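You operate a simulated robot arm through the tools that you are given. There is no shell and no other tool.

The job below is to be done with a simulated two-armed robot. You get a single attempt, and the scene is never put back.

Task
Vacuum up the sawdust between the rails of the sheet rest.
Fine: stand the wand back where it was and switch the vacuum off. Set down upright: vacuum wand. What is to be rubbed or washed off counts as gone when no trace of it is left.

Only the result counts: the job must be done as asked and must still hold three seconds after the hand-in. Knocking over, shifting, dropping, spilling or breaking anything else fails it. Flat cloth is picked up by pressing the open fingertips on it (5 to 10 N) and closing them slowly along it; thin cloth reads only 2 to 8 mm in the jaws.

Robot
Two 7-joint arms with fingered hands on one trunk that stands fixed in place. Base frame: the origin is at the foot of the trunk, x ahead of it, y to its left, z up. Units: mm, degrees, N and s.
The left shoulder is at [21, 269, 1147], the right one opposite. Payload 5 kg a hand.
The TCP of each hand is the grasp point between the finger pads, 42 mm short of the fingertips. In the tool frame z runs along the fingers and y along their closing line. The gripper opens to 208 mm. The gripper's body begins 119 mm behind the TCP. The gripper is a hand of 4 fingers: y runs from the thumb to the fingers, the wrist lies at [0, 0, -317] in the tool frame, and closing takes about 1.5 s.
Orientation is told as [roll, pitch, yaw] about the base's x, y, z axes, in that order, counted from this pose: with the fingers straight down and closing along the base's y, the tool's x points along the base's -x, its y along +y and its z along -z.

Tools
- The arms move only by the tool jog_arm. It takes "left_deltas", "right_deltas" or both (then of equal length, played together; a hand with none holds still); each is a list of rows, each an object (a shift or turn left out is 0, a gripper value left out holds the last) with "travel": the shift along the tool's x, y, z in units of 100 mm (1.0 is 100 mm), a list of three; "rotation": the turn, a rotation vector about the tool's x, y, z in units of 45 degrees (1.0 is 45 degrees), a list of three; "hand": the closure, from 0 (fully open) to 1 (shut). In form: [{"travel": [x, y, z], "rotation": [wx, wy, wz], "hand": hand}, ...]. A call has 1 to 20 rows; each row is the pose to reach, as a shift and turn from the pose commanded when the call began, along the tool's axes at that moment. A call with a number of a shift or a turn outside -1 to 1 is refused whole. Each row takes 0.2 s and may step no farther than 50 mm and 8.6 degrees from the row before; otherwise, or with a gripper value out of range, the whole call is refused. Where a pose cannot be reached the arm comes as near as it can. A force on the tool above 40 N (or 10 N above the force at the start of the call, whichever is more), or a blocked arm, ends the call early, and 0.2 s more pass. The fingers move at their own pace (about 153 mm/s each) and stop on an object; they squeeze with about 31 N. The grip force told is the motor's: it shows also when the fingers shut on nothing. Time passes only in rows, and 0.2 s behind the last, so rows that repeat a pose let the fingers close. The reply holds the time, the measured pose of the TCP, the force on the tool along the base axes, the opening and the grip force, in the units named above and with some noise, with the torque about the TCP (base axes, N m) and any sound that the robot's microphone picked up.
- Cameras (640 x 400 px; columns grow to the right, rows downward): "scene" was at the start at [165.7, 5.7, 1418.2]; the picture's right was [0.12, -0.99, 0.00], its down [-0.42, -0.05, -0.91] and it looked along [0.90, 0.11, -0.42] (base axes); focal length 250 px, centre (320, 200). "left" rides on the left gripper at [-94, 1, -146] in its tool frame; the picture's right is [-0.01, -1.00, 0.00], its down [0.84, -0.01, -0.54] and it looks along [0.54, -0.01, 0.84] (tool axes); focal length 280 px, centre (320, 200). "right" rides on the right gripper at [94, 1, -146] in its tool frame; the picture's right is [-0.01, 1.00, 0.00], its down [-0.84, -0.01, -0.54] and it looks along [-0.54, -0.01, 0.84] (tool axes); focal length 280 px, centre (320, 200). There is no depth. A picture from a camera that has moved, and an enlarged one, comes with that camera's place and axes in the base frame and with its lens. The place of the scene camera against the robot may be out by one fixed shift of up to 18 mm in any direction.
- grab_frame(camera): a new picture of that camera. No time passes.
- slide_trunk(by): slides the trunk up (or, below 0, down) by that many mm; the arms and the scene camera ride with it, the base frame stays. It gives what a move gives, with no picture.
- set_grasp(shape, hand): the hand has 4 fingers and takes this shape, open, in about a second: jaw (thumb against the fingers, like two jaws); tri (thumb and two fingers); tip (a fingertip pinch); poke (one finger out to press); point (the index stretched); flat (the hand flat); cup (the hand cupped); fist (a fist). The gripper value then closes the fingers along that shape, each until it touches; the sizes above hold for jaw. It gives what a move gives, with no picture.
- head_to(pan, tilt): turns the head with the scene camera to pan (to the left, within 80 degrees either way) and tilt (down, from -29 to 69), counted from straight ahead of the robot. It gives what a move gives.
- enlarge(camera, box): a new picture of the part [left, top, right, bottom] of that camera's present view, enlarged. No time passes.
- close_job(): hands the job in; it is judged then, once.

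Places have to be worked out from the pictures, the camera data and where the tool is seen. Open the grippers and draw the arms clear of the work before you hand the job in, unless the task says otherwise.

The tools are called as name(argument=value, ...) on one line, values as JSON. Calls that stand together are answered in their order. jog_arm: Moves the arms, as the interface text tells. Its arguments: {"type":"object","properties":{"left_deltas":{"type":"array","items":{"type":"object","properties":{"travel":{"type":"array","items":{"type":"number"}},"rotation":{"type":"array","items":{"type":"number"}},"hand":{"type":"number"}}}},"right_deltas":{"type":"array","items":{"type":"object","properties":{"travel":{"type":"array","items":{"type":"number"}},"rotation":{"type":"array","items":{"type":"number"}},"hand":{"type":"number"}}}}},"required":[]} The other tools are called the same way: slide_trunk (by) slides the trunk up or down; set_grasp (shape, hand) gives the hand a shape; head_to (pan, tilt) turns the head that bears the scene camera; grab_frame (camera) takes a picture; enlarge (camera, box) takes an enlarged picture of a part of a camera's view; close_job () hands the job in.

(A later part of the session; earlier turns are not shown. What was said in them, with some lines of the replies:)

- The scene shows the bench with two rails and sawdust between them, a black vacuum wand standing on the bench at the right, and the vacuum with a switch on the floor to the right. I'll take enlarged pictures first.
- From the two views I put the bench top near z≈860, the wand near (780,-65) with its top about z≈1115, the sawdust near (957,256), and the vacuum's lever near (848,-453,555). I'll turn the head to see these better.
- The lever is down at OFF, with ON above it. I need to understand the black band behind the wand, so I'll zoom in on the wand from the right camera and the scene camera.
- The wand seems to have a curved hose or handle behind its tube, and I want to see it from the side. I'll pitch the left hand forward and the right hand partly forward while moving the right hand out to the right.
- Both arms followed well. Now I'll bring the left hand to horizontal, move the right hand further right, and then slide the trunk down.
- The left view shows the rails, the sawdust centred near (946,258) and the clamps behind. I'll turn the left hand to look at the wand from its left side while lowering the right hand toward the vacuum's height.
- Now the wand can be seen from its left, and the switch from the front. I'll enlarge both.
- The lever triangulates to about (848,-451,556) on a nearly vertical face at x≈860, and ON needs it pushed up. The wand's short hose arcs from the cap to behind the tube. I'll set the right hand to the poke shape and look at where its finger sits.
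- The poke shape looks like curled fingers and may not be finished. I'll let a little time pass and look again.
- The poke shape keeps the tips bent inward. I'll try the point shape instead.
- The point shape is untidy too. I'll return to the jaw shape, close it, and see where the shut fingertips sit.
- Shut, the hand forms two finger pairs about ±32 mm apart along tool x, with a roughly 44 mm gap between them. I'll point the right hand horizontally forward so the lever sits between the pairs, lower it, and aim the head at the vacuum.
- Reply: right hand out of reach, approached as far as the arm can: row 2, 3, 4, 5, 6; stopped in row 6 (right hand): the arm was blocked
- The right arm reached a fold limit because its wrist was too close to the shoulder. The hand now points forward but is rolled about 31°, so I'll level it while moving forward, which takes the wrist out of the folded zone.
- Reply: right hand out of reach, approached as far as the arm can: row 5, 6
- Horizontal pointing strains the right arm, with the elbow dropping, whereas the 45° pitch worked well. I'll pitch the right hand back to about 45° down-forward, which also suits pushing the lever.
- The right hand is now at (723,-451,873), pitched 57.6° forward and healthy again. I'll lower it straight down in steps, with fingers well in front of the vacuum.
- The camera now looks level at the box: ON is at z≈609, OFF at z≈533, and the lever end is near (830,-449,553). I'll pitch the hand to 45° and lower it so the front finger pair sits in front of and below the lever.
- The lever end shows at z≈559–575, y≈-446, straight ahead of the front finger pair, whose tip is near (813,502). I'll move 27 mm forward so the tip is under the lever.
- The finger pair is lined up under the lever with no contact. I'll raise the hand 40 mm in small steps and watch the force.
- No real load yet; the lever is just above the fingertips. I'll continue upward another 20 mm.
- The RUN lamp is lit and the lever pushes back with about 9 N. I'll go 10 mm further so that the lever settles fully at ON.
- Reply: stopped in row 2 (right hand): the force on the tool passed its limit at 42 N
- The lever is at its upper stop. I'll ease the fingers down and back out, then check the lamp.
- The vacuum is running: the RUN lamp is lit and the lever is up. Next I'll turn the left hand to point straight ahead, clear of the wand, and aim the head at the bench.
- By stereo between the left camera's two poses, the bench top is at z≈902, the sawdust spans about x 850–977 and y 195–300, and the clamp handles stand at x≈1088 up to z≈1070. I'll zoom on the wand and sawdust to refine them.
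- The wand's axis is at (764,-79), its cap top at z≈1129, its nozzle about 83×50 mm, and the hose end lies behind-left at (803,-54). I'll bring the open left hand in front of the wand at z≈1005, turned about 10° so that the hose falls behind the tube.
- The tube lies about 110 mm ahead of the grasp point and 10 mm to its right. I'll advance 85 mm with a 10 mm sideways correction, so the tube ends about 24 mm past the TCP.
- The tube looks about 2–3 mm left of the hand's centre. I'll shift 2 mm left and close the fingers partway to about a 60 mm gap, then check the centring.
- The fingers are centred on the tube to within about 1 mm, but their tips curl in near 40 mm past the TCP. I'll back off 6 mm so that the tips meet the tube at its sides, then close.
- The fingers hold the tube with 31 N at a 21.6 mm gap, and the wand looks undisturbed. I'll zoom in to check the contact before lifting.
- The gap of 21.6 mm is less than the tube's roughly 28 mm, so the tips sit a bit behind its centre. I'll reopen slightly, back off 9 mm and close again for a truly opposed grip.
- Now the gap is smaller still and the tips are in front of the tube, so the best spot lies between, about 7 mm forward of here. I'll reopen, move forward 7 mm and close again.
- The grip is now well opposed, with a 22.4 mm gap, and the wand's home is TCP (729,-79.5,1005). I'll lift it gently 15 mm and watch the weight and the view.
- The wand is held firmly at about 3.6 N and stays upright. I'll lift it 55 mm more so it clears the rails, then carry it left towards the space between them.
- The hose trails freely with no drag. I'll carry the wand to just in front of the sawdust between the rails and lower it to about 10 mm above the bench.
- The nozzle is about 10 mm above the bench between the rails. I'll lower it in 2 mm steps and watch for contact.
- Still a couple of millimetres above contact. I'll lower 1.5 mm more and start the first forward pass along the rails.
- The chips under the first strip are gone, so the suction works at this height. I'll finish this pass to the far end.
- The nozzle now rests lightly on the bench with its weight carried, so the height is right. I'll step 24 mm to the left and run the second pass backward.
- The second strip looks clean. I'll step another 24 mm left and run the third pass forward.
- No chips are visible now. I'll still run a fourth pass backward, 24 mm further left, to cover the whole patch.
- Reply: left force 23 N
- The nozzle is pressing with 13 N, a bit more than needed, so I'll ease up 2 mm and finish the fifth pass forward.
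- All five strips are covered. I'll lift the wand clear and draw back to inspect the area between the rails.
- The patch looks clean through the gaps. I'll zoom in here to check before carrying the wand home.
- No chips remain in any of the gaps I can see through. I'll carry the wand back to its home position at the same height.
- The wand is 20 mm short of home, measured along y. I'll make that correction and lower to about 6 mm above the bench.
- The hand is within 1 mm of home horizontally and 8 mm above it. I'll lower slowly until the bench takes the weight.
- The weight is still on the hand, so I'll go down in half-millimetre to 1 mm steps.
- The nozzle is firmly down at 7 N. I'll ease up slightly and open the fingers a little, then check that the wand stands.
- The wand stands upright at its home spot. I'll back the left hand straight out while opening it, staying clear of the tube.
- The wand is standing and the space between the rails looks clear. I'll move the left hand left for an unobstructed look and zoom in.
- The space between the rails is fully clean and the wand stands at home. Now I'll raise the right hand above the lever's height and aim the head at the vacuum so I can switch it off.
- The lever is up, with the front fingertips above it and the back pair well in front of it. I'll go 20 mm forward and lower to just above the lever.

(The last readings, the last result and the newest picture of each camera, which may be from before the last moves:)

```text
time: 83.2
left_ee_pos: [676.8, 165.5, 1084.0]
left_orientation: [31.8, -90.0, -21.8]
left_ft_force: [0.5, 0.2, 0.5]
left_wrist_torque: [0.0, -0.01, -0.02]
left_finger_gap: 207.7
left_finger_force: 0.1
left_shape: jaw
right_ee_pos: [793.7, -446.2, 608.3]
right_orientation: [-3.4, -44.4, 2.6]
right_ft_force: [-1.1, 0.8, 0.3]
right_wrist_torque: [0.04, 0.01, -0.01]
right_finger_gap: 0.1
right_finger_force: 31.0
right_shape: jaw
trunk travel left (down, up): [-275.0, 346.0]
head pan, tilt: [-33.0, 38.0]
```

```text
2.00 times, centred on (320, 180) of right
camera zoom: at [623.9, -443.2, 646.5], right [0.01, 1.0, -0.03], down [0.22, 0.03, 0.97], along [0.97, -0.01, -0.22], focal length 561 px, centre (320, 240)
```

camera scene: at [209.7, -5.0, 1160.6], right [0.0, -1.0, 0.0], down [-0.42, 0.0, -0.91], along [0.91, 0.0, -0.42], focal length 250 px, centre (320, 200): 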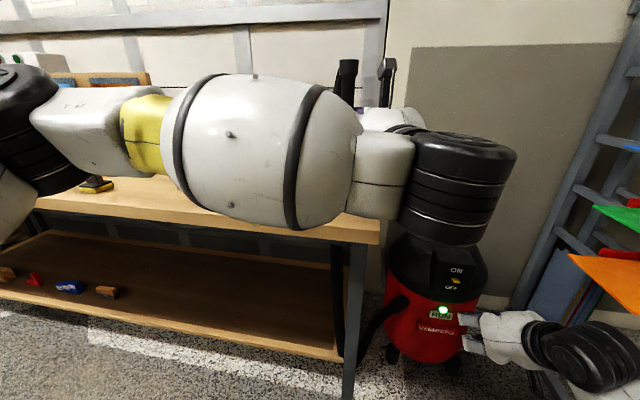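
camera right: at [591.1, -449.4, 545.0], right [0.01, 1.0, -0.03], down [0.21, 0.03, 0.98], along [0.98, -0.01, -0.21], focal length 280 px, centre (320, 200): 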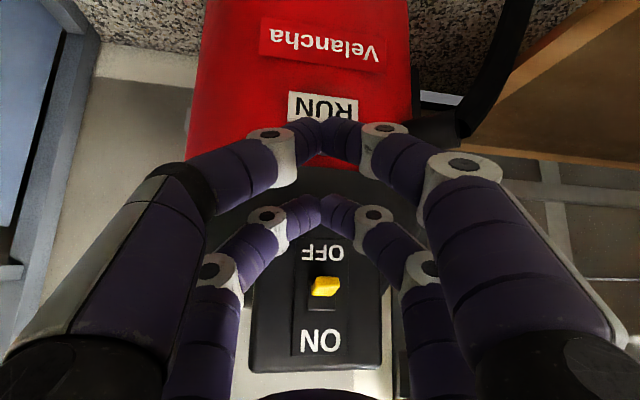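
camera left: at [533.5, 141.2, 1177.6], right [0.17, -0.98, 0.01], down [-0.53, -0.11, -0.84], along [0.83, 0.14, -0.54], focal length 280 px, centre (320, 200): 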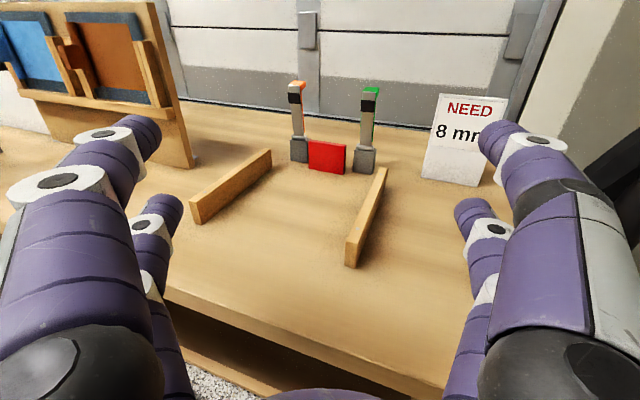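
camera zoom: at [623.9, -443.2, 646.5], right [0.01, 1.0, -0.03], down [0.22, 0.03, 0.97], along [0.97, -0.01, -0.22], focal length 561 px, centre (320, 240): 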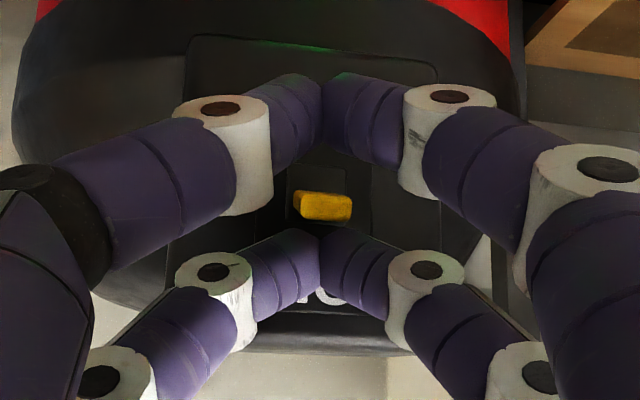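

The lever is centred just below the front fingertips. I'll push down 25 mm in 5 mm steps.

jog_arm(right_deltas=[{"travel": [0.035, 0, 0.036]}, {"travel": [0.07, 0, 0.071]}, {"travel": [0.105, 0, 0.107]}, {"travel": [0.14, 0, 0.143]}, {"travel": [0.175, 0, 0.179]}])

enlarge(camera="scene", box=[250, 140, 370, 260])

enlarge(camera="right", box=[240, 80, 400, 280])

```text
time: 84.4
left_ee_pos: [675.8, 167.3, 1085.3]
left_orientation: [-152.6, -89.9, 162.5]
left_ft_force: [0.6, 0.1, -0.2]
left_wrist_torque: [-0.01, 0.01, 0.0]
left_finger_gap: 207.8
left_finger_force: 0.0
left_shape: jaw
right_ee_pos: [794.1, -448.1, 585.5]
right_orientation: [-3.5, -44.8, 2.6]
right_ft_force: [-1.7, -0.6, 23.4]
right_wrist_torque: [-0.1, -1.02, -0.03]
right_finger_gap: 0.2
right_finger_force: 31.1
right_shape: jaw
trunk travel left (down, up): [-275.0, 346.0]
head pan, tilt: [-33.0, 38.0]
```

```text
3.33 times, centred on (310, 200) of scene
camera zoom: at [188.4, -52.0, 1141.1], right [-0.54, -0.84, 0.0], down [-0.52, 0.33, -0.79], along [0.66, -0.43, -0.61], focal length 833 px, centre (353, 200)
```

zoom: 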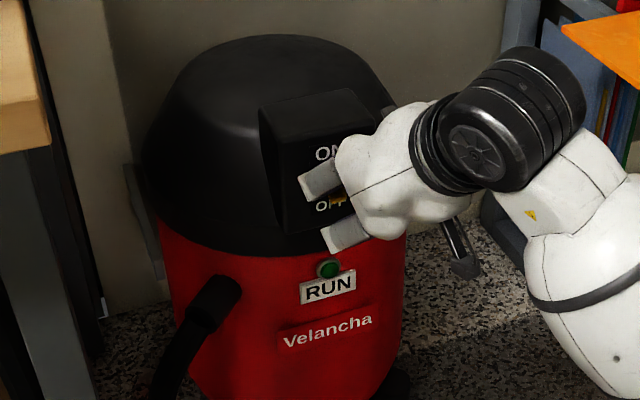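

```text
2.00 times, centred on (320, 180) of right
camera zoom: at [622.7, -444.9, 623.7], right [0.01, 1.0, -0.03], down [0.22, 0.03, 0.98], along [0.98, -0.01, -0.22], focal length 561 px, centre (320, 240)
```

zoom: 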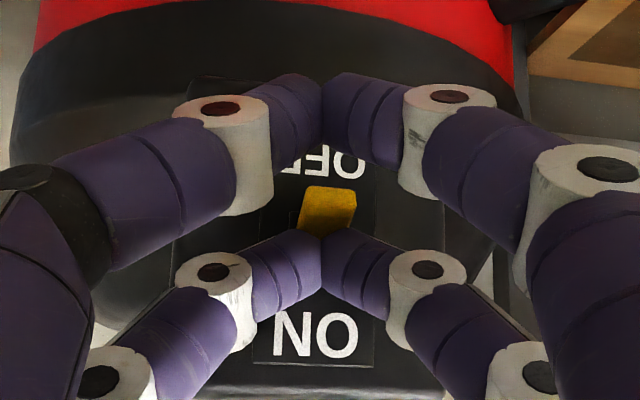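

The RUN lamp has gone out and the lever is at its lower stop. I'll lift the fingers off and draw back.

jog_arm(right_deltas=[{"travel": [-0.07, 0, -0.071]}, {"travel": [-0.14, 0, -0.143]}, {"travel": [-0.28, 0, -0.286]}, {"travel": [-0.28, 0, -0.49]}, {"travel": [-0.07, 0, -0.7]}, {"travel": [0.14, 0, -0.9]}])

enlarge(camera="scene", box=[250, 140, 370, 260])

enlarge(camera="right", box=[240, 0, 400, 200])

```text
time: 85.8
left_ee_pos: [676.6, 166.2, 1084.0]
left_orientation: [58.5, -90.0, -48.6]
left_ft_force: [0.5, -0.3, 0.2]
left_wrist_torque: [0.03, 0.02, 0.02]
left_finger_gap: 207.6
left_finger_force: 0.2
left_shape: jaw
right_ee_pos: [719.9, -446.3, 636.6]
right_orientation: [-3.3, -44.5, 2.6]
right_ft_force: [0.4, 0.4, -1.2]
right_wrist_torque: [0.01, 0.02, -0.02]
right_finger_gap: 0.1
right_finger_force: 31.2
right_shape: jaw
trunk travel left (down, up): [-275.0, 346.0]
head pan, tilt: [-33.0, 38.0]
```

```text
3.33 times, centred on (310, 200) of scene
camera zoom: at [190.0, -52.6, 1140.3], right [-0.54, -0.84, 0.0], down [-0.52, 0.34, -0.79], along [0.66, -0.43, -0.62], focal length 833 px, centre (353, 200)
```

zoom: 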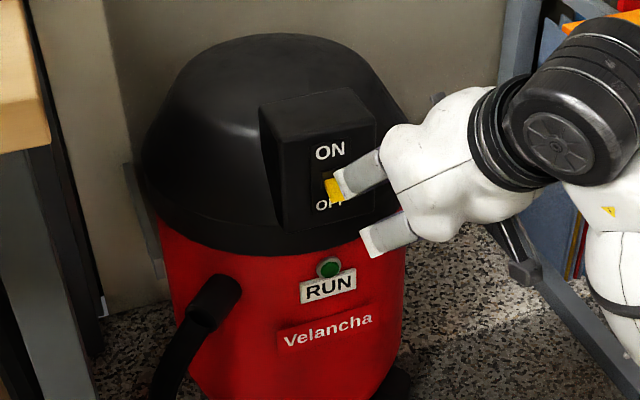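

```text
2.00 times, centred on (320, 100) of right
camera zoom: at [550.2, -443.9, 674.2], right [0.01, 1.0, -0.03], down [0.22, 0.03, 0.97], along [0.97, -0.01, -0.22], focal length 561 px, centre (320, 400)
```

zoom: 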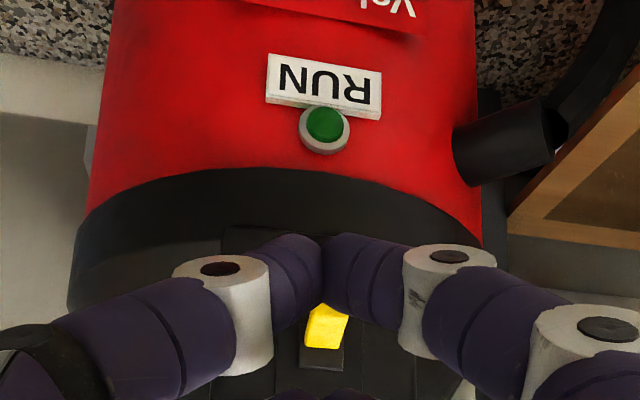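

The lever is down and the lamp is dark. I'll draw the right hand further back and up and open it, then raise the trunk so both arms are clear.

jog_arm(right_deltas=[{"travel": [0, 0, -0.3]}, {"travel": [-0.1, 0, -0.6]}, {"travel": [-0.3, 0, -0.9], "hand": 0.5}, {"travel": [-0.3, 0, -0.9], "hand": 0}, {"travel": [-0.3, 0, -0.9], "hand": 0}, {"travel": [-0.3, 0, -0.9], "hand": 0}, {"travel": [-0.3, 0, -0.9], "hand": 0}])

slide_trunk(by=250)

head_to(pan=-5, tilt=38)

grab_frame(camera="scene")

grab_frame(camera="left")

```text
time: 87.4
left_ee_pos: [676.5, 166.8, 1084.4]
left_orientation: [45.4, -90.1, -35.4]
left_ft_force: [0.0, -0.6, 0.0]
left_wrist_torque: [0.01, 0.02, 0.01]
left_finger_gap: 208.0
left_finger_force: 0.0
left_shape: jaw
right_ee_pos: [675.8, -443.1, 718.6]
right_orientation: [-3.5, -44.4, 2.6]
right_ft_force: [-0.4, 0.5, 0.0]
right_wrist_torque: [-0.01, -0.01, -0.03]
right_finger_gap: 208.2
right_finger_force: 0.1
right_shape: jaw
trunk travel left (down, up): [-275.0, 346.0]
head pan, tilt: [-33.0, 38.0]
```

```text
time: 89.9
left_ee_pos: [675.2, 165.3, 1333.8]
left_orientation: [25.1, -90.0, -15.0]
left_ft_force: [-0.1, -0.3, -0.2]
left_wrist_torque: [0.01, -0.03, 0.02]
left_finger_gap: 207.9
left_finger_force: 0.1
left_shape: jaw
right_ee_pos: [677.5, -442.5, 972.8]
right_orientation: [-3.4, -44.4, 2.7]
right_ft_force: [0.8, 0.2, -0.2]
right_wrist_torque: [0.0, 0.04, 0.02]
right_finger_gap: 207.8
right_finger_force: 0.1
right_shape: jaw
trunk travel left (down, up): [-525.0, 96.0]
head pan, tilt: [-33.0, 38.0]
```

```text
time: 90.9
left_ee_pos: [675.0, 167.0, 1334.1]
left_orientation: [52.9, -90.1, -42.9]
left_ft_force: [1.4, -0.3, 1.0]
left_wrist_torque: [-0.01, -0.01, 0.01]
left_finger_gap: 207.6
left_finger_force: 0.0
left_shape: jaw
right_ee_pos: [678.8, -442.3, 971.2]
right_orientation: [-3.4, -44.4, 2.6]
right_ft_force: [-0.1, -0.6, -0.2]
right_wrist_torque: [0.03, -0.03, 0.0]
right_finger_gap: 207.7
right_finger_force: 0.0
right_shape: jaw
trunk travel left (down, up): [-525.0, 96.0]
head pan, tilt: [-5.0, 38.0]
```

```text
taken
camera scene: at [160.2, -13.1, 1398.1], right [-0.09, -1.0, 0.0], down [-0.61, 0.05, -0.79], along [0.79, -0.07, -0.62], focal length 250 px, centre (320, 200)
```

scene: 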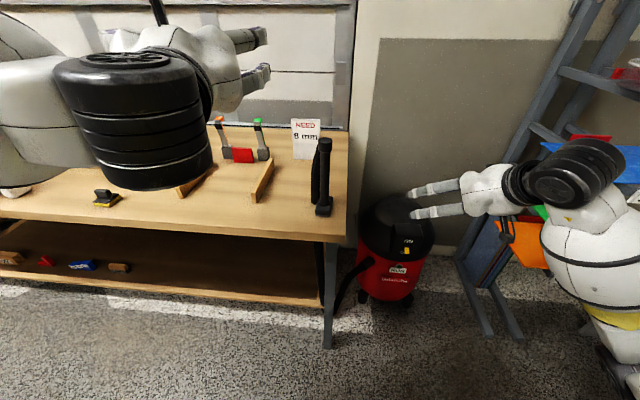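

```text
taken
camera left: at [532.3, 141.0, 1427.8], right [0.17, -0.98, 0.01], down [-0.53, -0.11, -0.84], along [0.83, 0.14, -0.54], focal length 280 px, centre (320, 200)
```

left: 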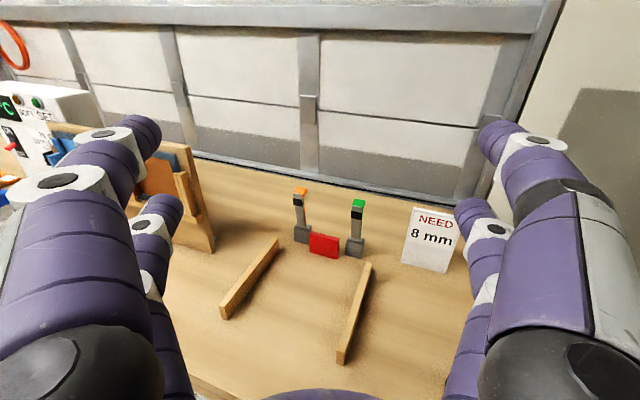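

Everything looks in place. I'll zoom in once on the rack, the vacuum and the wand before handing in.

enlarge(camera="scene", box=[330, 170, 450, 310])

enlarge(camera="scene", box=[170, 100, 350, 230])

enlarge(camera="scene", box=[440, 60, 640, 340])

```text
2.86 times, centred on (390, 240) of scene
camera zoom: at [160.2, -13.1, 1398.1], right [-0.09, -1.0, 0.0], down [-0.61, 0.05, -0.79], along [0.79, -0.07, -0.62], focal length 714 px, centre (120, 86)
```

zoom: 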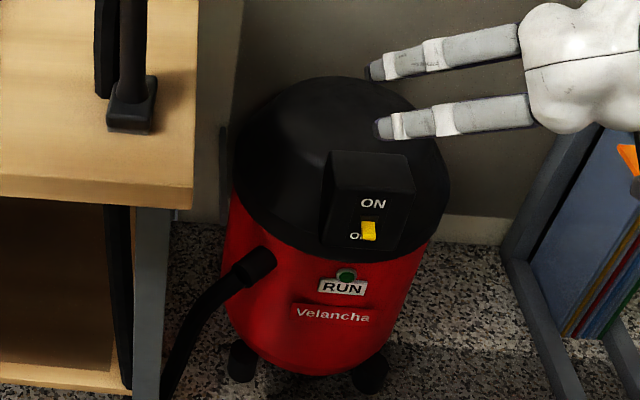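

```text
3.08 times, centred on (260, 165) of scene
camera zoom: at [160.2, -13.1, 1398.1], right [-0.09, -1.0, 0.0], down [-0.61, 0.05, -0.79], along [0.79, -0.07, -0.62], focal length 769 px, centre (505, 308)
```

zoom: 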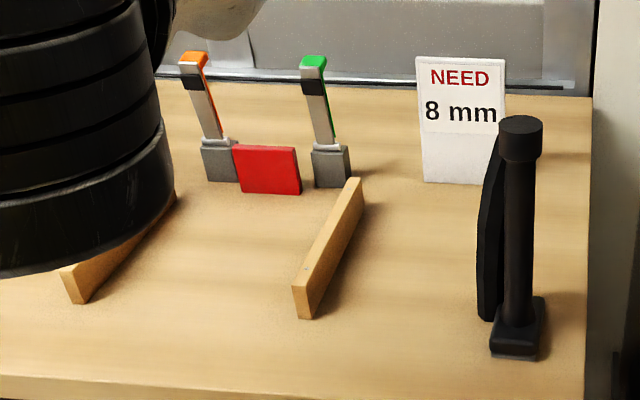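

```text
1.43 times, centred on (540, 200) of scene
camera zoom: at [160.2, -13.1, 1398.1], right [-0.09, -1.0, 0.0], down [-0.61, 0.05, -0.79], along [0.79, -0.07, -0.62], focal length 357 px, centre (6, 200)
```

zoom: 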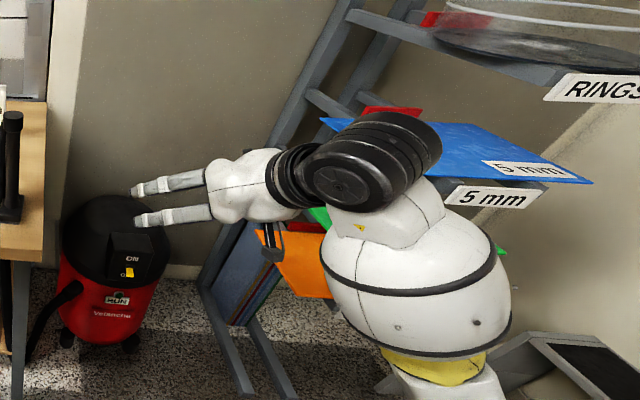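

The sawdust is gone, the wand stands upright at its home spot, and the lever is at OFF with the lamp dark. Both hands are open and clear, and the rack looks undisturbed, so I'll hand the job in.

close_job()

```text
The job is handed in.
```

The sawdust between the rails is gone, and the job is handed in. I checked with close-up pictures and saw no trace left.

- **Wand:** it stands upright on the bench, within about 1 mm of where it was.
- **Vacuum:** the lever is down at OFF and the RUN lamp is dark.
- **Surroundings:** the rails, clamps, sign and rack show no sign of being moved in the last pictures. Both hands are open and clear of the work.
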